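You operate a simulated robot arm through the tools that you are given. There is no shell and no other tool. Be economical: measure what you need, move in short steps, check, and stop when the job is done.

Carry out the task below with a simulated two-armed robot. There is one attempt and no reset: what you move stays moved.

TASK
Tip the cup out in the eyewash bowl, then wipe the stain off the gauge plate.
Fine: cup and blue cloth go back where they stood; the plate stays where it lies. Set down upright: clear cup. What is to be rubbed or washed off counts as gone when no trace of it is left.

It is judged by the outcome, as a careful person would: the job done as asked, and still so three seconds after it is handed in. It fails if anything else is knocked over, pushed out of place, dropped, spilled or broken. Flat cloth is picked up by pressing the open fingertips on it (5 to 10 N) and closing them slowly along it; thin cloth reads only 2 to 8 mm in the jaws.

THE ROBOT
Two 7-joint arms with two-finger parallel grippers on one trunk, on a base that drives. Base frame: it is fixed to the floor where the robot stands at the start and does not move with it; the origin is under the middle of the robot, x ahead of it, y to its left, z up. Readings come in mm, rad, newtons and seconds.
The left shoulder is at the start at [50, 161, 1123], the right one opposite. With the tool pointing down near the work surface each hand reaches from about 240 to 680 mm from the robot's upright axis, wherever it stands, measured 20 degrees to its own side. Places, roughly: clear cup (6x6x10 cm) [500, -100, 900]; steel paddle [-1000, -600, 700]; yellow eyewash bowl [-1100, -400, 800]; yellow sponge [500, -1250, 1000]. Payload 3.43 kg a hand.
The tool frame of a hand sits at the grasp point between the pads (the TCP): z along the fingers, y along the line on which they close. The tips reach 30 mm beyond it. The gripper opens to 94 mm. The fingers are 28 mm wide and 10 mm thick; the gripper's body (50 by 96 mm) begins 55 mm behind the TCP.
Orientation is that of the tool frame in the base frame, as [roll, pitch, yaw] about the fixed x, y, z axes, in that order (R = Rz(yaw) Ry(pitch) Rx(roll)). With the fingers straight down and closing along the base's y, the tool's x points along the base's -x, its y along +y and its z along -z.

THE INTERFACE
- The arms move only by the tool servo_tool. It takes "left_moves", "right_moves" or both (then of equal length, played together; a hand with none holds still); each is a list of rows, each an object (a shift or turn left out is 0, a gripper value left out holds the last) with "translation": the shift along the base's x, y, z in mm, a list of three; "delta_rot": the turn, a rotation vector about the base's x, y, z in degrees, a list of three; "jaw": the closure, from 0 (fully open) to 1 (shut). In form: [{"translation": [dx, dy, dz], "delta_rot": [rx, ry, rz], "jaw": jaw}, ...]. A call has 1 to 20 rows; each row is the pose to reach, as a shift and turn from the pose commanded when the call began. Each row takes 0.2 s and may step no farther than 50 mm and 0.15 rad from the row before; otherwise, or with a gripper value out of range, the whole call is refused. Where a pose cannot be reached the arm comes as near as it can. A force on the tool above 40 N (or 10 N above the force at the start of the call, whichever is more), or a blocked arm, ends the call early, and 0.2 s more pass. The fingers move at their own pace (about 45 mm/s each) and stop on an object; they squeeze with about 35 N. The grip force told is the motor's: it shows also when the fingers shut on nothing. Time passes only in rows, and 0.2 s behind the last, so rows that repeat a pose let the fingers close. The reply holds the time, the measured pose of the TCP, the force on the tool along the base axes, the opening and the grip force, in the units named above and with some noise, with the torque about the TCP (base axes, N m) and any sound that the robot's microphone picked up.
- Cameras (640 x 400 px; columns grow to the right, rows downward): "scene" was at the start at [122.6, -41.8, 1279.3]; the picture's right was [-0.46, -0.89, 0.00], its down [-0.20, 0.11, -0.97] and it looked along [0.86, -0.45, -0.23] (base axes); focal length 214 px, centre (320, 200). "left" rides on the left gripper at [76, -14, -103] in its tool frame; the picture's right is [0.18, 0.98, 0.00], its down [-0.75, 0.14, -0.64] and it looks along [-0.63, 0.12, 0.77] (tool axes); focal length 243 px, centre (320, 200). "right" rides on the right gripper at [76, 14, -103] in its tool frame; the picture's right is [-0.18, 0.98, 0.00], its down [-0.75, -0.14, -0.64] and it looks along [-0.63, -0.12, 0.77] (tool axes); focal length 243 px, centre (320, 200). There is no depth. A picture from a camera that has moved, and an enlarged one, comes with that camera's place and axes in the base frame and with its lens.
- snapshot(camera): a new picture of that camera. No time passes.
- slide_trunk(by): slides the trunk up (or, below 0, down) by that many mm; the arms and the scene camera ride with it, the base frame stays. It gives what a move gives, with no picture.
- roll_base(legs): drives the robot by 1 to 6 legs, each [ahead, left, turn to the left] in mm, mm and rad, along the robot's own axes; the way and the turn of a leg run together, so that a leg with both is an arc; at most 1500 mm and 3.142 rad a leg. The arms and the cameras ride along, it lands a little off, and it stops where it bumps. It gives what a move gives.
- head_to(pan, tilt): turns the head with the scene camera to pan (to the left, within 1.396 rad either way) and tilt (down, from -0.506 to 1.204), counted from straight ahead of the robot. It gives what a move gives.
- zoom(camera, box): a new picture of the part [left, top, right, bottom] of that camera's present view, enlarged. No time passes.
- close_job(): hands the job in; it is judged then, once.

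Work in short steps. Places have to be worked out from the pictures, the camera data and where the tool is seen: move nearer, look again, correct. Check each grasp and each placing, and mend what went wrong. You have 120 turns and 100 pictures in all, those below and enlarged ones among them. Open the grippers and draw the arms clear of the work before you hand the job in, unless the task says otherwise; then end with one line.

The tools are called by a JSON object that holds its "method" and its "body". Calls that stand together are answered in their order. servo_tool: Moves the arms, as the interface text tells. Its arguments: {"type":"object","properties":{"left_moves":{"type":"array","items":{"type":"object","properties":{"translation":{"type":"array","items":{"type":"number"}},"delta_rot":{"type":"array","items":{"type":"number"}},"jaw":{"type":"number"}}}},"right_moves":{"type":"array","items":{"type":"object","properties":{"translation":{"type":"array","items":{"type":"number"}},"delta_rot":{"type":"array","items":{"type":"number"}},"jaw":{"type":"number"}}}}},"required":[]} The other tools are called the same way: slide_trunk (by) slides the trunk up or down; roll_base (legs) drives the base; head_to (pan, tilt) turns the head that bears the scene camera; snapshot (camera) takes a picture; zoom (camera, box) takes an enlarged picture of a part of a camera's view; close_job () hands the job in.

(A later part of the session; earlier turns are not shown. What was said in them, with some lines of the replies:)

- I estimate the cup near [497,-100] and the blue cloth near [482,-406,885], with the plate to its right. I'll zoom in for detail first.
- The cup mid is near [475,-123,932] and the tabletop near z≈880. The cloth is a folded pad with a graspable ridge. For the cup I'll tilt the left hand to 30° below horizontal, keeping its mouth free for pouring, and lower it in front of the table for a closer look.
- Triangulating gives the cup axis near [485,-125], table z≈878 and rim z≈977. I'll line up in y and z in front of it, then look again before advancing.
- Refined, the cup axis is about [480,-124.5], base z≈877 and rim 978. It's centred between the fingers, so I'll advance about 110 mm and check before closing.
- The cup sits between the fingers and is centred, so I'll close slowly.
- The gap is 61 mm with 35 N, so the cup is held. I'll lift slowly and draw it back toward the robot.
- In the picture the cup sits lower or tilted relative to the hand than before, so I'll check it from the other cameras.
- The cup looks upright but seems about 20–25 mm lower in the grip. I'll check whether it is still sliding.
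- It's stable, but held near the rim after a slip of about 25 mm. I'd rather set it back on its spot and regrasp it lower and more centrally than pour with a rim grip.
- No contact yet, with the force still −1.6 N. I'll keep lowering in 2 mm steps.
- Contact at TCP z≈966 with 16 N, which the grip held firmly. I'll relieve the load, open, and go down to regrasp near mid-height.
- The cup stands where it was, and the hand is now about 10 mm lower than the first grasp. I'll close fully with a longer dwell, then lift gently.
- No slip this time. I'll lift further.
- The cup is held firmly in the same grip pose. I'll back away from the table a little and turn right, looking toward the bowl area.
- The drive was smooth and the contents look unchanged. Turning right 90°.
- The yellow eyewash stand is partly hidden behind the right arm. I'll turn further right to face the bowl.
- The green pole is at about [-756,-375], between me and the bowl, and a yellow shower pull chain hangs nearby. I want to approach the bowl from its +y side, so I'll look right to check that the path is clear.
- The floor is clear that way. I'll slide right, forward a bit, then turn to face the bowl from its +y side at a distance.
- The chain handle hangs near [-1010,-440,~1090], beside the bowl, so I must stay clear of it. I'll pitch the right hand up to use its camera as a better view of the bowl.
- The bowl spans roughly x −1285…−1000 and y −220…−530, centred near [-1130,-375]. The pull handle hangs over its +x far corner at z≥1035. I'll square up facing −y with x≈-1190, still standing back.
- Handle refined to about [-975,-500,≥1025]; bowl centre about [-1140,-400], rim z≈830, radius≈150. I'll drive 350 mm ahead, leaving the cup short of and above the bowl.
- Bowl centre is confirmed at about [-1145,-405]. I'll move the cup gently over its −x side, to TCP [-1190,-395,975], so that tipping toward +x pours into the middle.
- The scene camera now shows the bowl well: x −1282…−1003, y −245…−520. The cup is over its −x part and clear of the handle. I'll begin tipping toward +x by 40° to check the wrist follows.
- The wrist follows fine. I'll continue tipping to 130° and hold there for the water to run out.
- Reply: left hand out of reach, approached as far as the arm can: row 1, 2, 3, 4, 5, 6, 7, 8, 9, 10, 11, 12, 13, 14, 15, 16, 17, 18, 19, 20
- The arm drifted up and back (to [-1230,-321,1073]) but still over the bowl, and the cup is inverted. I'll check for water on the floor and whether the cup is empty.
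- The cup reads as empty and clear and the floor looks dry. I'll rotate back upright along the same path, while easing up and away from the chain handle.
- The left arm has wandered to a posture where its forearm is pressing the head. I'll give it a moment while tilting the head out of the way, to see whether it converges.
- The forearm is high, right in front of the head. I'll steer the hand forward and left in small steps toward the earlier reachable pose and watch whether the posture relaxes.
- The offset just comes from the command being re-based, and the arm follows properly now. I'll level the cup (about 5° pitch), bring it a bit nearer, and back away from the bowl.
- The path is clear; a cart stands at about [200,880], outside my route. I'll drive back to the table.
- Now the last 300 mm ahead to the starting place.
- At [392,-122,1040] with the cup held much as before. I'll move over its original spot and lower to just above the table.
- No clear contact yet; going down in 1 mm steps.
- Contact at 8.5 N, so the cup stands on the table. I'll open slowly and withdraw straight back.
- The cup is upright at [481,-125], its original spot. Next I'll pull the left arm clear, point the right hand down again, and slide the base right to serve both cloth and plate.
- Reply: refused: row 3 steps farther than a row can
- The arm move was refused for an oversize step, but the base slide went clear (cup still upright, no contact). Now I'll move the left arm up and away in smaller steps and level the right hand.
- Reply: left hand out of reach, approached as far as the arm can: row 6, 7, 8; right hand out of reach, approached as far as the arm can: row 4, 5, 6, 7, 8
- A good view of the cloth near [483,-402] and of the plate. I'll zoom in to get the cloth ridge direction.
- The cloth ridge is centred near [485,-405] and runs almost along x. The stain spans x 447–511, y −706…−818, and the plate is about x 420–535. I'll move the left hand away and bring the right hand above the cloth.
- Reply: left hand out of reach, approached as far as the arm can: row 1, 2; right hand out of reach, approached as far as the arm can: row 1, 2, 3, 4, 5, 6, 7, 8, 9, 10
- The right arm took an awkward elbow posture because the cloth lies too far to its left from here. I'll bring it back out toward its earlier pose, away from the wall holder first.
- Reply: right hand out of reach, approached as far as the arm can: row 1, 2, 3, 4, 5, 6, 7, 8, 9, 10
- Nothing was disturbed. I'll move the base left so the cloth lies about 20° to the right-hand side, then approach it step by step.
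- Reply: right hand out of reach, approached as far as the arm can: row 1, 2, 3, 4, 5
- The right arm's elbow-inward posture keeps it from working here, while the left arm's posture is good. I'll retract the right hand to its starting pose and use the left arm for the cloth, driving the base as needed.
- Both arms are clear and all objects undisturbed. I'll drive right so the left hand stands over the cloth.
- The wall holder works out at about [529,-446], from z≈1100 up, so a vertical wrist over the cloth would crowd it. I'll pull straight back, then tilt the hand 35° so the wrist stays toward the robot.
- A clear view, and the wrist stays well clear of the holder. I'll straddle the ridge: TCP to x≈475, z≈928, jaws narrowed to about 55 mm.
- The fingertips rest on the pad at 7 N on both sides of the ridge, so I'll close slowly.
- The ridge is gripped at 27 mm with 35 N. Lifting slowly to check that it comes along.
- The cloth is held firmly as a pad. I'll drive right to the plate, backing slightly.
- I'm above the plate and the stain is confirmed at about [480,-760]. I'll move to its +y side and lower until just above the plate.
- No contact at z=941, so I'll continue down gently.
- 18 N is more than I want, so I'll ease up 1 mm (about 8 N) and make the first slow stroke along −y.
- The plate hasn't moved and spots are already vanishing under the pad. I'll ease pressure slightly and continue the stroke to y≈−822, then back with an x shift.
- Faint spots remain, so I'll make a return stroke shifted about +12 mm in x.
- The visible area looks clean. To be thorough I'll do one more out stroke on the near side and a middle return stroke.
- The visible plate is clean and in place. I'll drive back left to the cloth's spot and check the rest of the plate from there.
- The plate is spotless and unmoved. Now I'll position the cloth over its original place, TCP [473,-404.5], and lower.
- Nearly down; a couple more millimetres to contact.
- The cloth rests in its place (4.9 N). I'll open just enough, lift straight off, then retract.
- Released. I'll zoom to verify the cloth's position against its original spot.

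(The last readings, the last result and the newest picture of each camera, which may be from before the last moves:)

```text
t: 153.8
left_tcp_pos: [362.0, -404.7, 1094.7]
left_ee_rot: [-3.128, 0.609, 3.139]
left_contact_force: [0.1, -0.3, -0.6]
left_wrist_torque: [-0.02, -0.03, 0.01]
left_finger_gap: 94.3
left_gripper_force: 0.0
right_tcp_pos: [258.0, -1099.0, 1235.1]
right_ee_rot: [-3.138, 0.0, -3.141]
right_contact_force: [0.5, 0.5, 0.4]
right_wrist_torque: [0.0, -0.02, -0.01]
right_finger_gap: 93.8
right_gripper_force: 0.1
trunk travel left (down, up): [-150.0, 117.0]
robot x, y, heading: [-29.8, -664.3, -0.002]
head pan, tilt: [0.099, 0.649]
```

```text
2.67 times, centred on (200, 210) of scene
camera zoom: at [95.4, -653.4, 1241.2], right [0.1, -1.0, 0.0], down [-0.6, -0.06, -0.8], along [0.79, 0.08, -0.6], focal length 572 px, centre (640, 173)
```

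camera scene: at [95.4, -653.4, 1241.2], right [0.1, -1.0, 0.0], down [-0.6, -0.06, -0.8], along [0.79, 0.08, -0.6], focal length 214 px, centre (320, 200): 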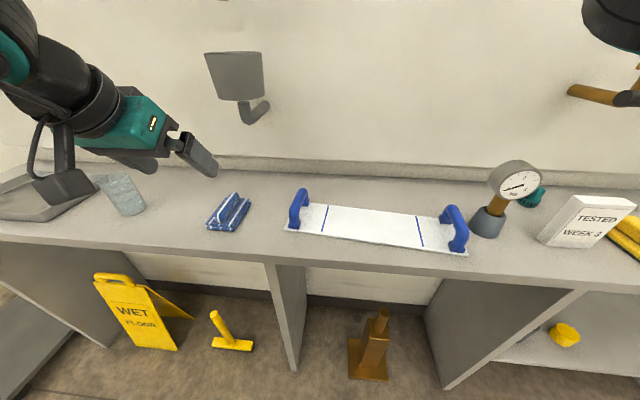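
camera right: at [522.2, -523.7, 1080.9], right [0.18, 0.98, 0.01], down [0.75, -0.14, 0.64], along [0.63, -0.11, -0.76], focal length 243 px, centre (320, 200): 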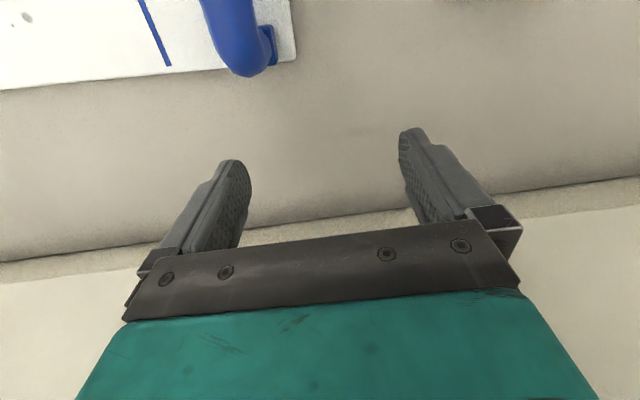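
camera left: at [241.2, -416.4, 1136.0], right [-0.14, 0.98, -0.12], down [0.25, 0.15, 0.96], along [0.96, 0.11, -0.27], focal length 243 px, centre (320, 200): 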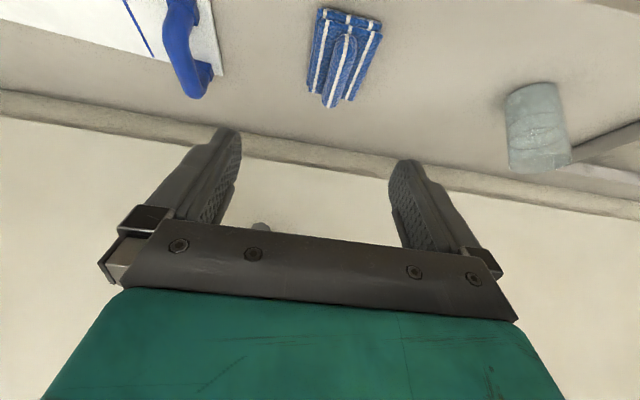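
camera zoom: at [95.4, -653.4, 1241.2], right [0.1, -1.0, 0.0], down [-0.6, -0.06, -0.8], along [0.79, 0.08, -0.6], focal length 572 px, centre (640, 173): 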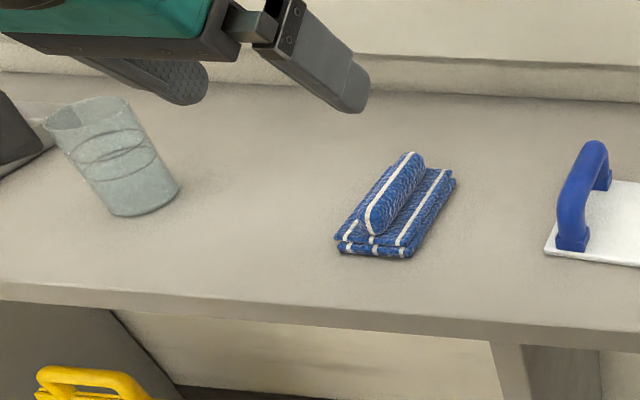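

Relative to the plate corner and my earlier readings, the cloth sits about 16 mm too far in +y (y≈−388 instead of −404), dragged as the tips opened. I'll regrasp the ridge slightly higher and set it back.

{"method": "servo_tool", "body": {"left_moves": [{"translation": [15, 5, -25], "jaw": 0.2}, {"translation": [45, 10, -50], "jaw": 0.35}, {"translation": [75, 14, -75], "jaw": 0.35}, {"translation": [96, 17, -100]}, {"translation": [106, 17, -120]}, {"translation": [111, 17, -138]}, {"translation": [111, 17, -150]}, {"translation": [111, 17, -155]}, {"translation": [111, 17, -155]}]}}

{"method": "snapshot", "body": {"camera": "left"}}

```text
t: 155.8
left_tcp_pos: [473.8, -387.0, 939.8]
left_ee_rot: [-3.127, 0.609, 3.141]
left_contact_force: [-0.1, -0.1, 0.0]
left_wrist_torque: [-0.02, -0.01, -0.02]
left_finger_gap: 61.1
left_gripper_force: 0.0
right_tcp_pos: [259.4, -1097.5, 1235.4]
right_ee_rot: [-3.137, 0.0, -3.14]
right_contact_force: [-0.2, 0.1, 0.6]
right_wrist_torque: [-0.03, -0.02, 0.02]
right_finger_gap: 93.9
right_gripper_force: 0.1
trunk travel left (down, up): [-150.0, 117.0]
robot x, y, heading: [-29.6, -659.5, 0.0]
head pan, tilt: [0.099, 0.649]
```

```text
11 pictures are left
camera left: at [352.6, -398.5, 981.2], right [-0.14, 0.98, -0.12], down [0.25, 0.15, 0.96], along [0.96, 0.11, -0.27], focal length 243 px, centre (320, 200)
```

left: 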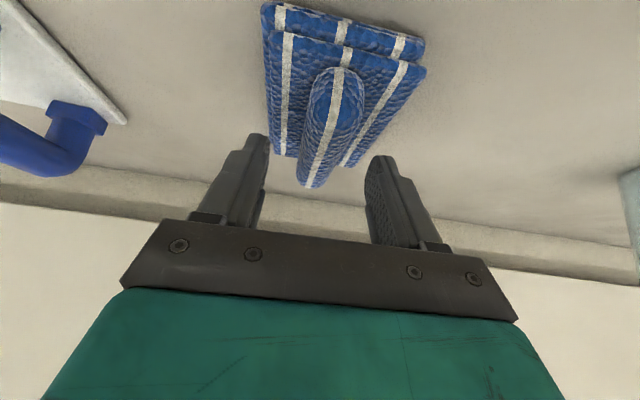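

The ridge is centred in the fingers at y=−387, which confirms the offset. I'll lower 4 mm, close, lift 10 mm, shift −17 mm in y, and lower again.

{"method": "servo_tool", "body": {"left_moves": [{"translation": [0, 0, -4]}, {"translation": [0, 0, -4], "jaw": 0.5}, {"translation": [0, 0, -4], "jaw": 0.6}, {"translation": [0, 0, -4], "jaw": 0.7}, {"translation": [0, 0, -4], "jaw": 0.85}, {"translation": [0, 0, -4], "jaw": 1.0}, {"translation": [0, 0, -4], "jaw": 1.0}, {"translation": [0, 0, -4], "jaw": 1.0}, {"translation": [0, 0, 3], "jaw": 1.0}, {"translation": [0, 0, 10], "jaw": 1.0}, {"translation": [0, -6, 12], "jaw": 1.0}, {"translation": [0, -12, 12], "jaw": 1.0}, {"translation": [0, -17, 12], "jaw": 1.0}, {"translation": [0, -17, 6], "jaw": 1.0}, {"translation": [0, -17, 0], "jaw": 1.0}, {"translation": [0, -17, -3], "jaw": 1.0}, {"translation": [0, -17, -3], "jaw": 1.0}]}}

{"method": "snapshot", "body": {"camera": "left"}}

```text
t: 159.4
left_tcp_pos: [474.4, -404.5, 938.0]
left_ee_rot: [-3.126, 0.608, 3.139]
left_contact_force: [0.6, 0.7, -0.3]
left_wrist_torque: [0.03, -0.04, -0.01]
left_finger_gap: 23.2
left_gripper_force: 34.9
right_tcp_pos: [258.4, -1098.5, 1236.1]
right_ee_rot: [-3.135, 0.001, 3.14]
right_contact_force: [0.3, 0.5, 0.4]
right_wrist_torque: [0.02, 0.03, 0.01]
right_finger_gap: 93.8
right_gripper_force: 0.0
trunk travel left (down, up): [-150.0, 117.0]
robot x, y, heading: [-32.5, -660.6, -0.003]
head pan, tilt: [0.099, 0.649]
```

```text
10 pictures are left
camera left: at [352.9, -416.0, 978.1], right [-0.14, 0.98, -0.12], down [0.25, 0.15, 0.96], along [0.96, 0.11, -0.27], focal length 243 px, centre (320, 200)
```

left: 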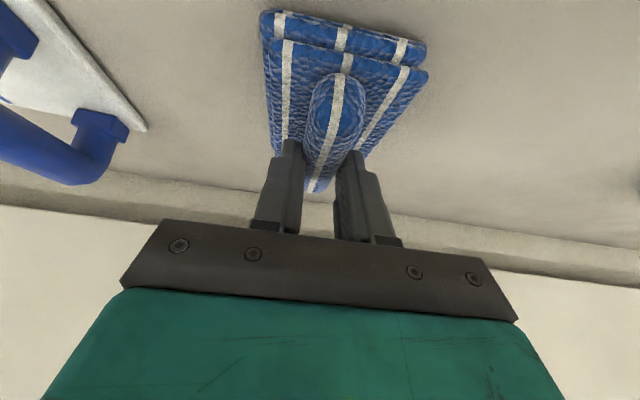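

The cloth moved along and is held at 23 mm. I'll lower the last bit to contact, then open with the tips clear of the pad.

{"method": "servo_tool", "body": {"left_moves": [{"translation": [0, 0, -1]}, {"translation": [0, 0, -1.5]}, {"translation": [0, 0, -1.5]}]}}

```text
t: 160.2
left_tcp_pos: [474.3, -404.9, 935.3]
left_ee_rot: [-3.127, 0.613, 3.138]
left_contact_force: [-0.7, -0.4, 8.1]
left_wrist_torque: [0.35, 0.28, 0.06]
left_finger_gap: 23.3
left_gripper_force: 34.6
right_tcp_pos: [257.9, -1098.4, 1235.4]
right_ee_rot: [-3.138, 0.0, -3.14]
right_contact_force: [0.2, 0.1, 0.7]
right_wrist_torque: [0.04, 0.05, -0.03]
right_finger_gap: 94.1
right_gripper_force: 0.1
trunk travel left (down, up): [-150.0, 117.0]
robot x, y, heading: [-31.5, -664.5, -0.004]
head pan, tilt: [0.099, 0.649]
```

It's down. I'll relieve the load, open symmetrically to about 60 mm, then lift straight up.

{"method": "servo_tool", "body": {"left_moves": [{"translation": [0, 0, 0.8]}, {"translation": [0, 0, 0.8], "jaw": 0.7}, {"translation": [0, 0, 1.5], "jaw": 0.6}, {"translation": [0, 0, 2], "jaw": 0.5}, {"translation": [0, 0, 3], "jaw": 0.4}, {"translation": [0, 0, 4], "jaw": 0.35}, {"translation": [0, 0, 6], "jaw": 0.35}, {"translation": [0, 0, 20]}, {"translation": [-5, 0, 45]}, {"translation": [-20, 0, 75]}, {"translation": [-45, 0, 105]}, {"translation": [-75, 0, 135]}, {"translation": [-110, 0, 160], "jaw": 0.0}]}}

{"method": "zoom", "body": {"camera": "left", "box": [270, 0, 430, 120]}}

{"method": "zoom", "body": {"camera": "scene", "box": [80, 150, 320, 270]}}

```text
t: 163.0
left_tcp_pos: [365.6, -404.5, 1094.6]
left_ee_rot: [-3.126, 0.609, 3.141]
left_contact_force: [0.2, 0.7, 0.0]
left_wrist_torque: [0.01, 0.0, 0.01]
left_finger_gap: 94.0
left_gripper_force: 0.0
right_tcp_pos: [258.0, -1097.8, 1235.0]
right_ee_rot: [-3.137, 0.0, -3.141]
right_contact_force: [-0.8, -0.6, 0.4]
right_wrist_torque: [0.0, 0.0, -0.01]
right_finger_gap: 94.0
right_gripper_force: 0.2
trunk travel left (down, up): [-150.0, 117.0]
robot x, y, heading: [-27.9, -665.9, 0.002]
head pan, tilt: [0.099, 0.649]
```

```text
3.33 times, centred on (350, 60) of left
camera zoom: at [243.5, -416.0, 1135.2], right [-0.14, 0.98, -0.12], down [0.25, 0.15, 0.96], along [0.96, 0.11, -0.27], focal length 809 px, centre (220, 667)
```

zoom: 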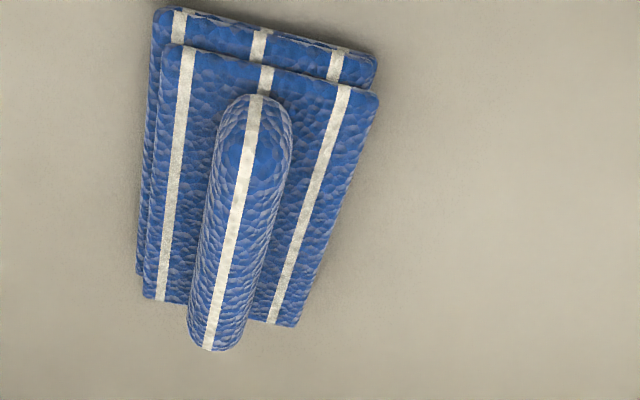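

```text
2.67 times, centred on (200, 210) of scene
camera zoom: at [95.1, -653.3, 1241.3], right [0.1, -1.0, 0.0], down [-0.6, -0.06, -0.8], along [0.79, 0.08, -0.6], focal length 572 px, centre (640, 173)
```

zoom: 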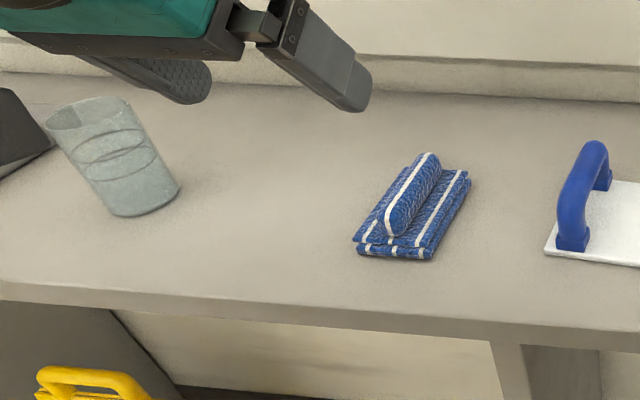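

The cloth's near edge is back at about [433,-404], matching the original, and cup and plate are in place. I'll back the robot away so both arms are clear, then take a last look.

{"method": "roll_base", "body": {"legs": [[-250, 0, 0]]}}

{"method": "head_to", "body": {"pan": 0.25, "tilt": 0.45}}

{"method": "snapshot", "body": {"camera": "scene"}}

```text
t: 164.8
left_tcp_pos: [117.0, -404.4, 1094.5]
left_ee_rot: [-3.125, 0.611, 3.137]
left_contact_force: [-0.9, 0.6, -0.6]
left_wrist_torque: [0.05, -0.06, 0.0]
left_finger_gap: 94.2
left_gripper_force: 0.0
right_tcp_pos: [7.4, -1099.2, 1235.2]
right_ee_rot: [-3.136, -0.001, 3.141]
right_contact_force: [-0.2, 0.3, -0.2]
right_wrist_torque: [0.02, -0.04, -0.01]
right_finger_gap: 93.8
right_gripper_force: 0.1
trunk travel left (down, up): [-150.0, 117.0]
robot x, y, heading: [-280.3, -664.6, -0.001]
head pan, tilt: [0.099, 0.649]
```

```text
t: 165.5
left_tcp_pos: [116.8, -405.0, 1093.9]
left_ee_rot: [-3.128, 0.611, 3.139]
left_contact_force: [-0.3, -0.1, -0.4]
left_wrist_torque: [0.01, -0.02, -0.01]
left_finger_gap: 93.9
left_gripper_force: 0.0
right_tcp_pos: [8.1, -1096.8, 1233.8]
right_ee_rot: [-3.136, 0.0, 3.139]
right_contact_force: [-0.6, -0.4, 0.1]
right_wrist_torque: [0.01, 0.01, 0.02]
right_finger_gap: 94.0
right_gripper_force: 0.1
trunk travel left (down, up): [-150.0, 117.0]
robot x, y, heading: [-278.3, -666.2, -0.001]
head pan, tilt: [0.25, 0.45]
```

```text
7 pictures are left
camera scene: at [-151.2, -638.9, 1259.0], right [0.24, -0.97, 0.0], down [-0.42, -0.11, -0.9], along [0.87, 0.22, -0.44], focal length 214 px, centre (320, 200)
```

scene: 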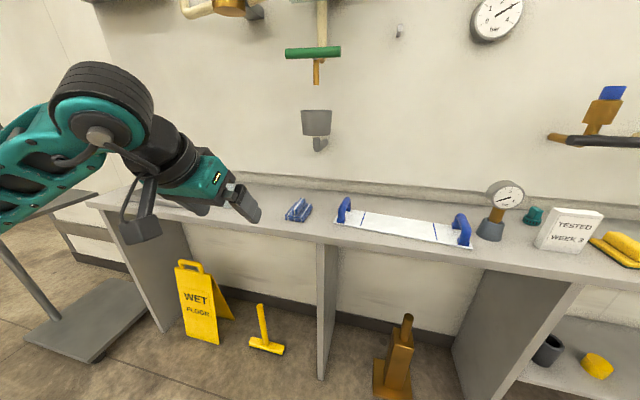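

Everything stands in place, the plate is clean, and the arms are open and clear, so I'm handing in.

{"method": "close_job", "body": {}}

```text
The job is handed in.
```

I tipped the cup out in the eyewash bowl and stood it back upright on its spot, wiped the gauge plate clean where it lies, and put the blue cloth back within a few millimetres of where it lay.
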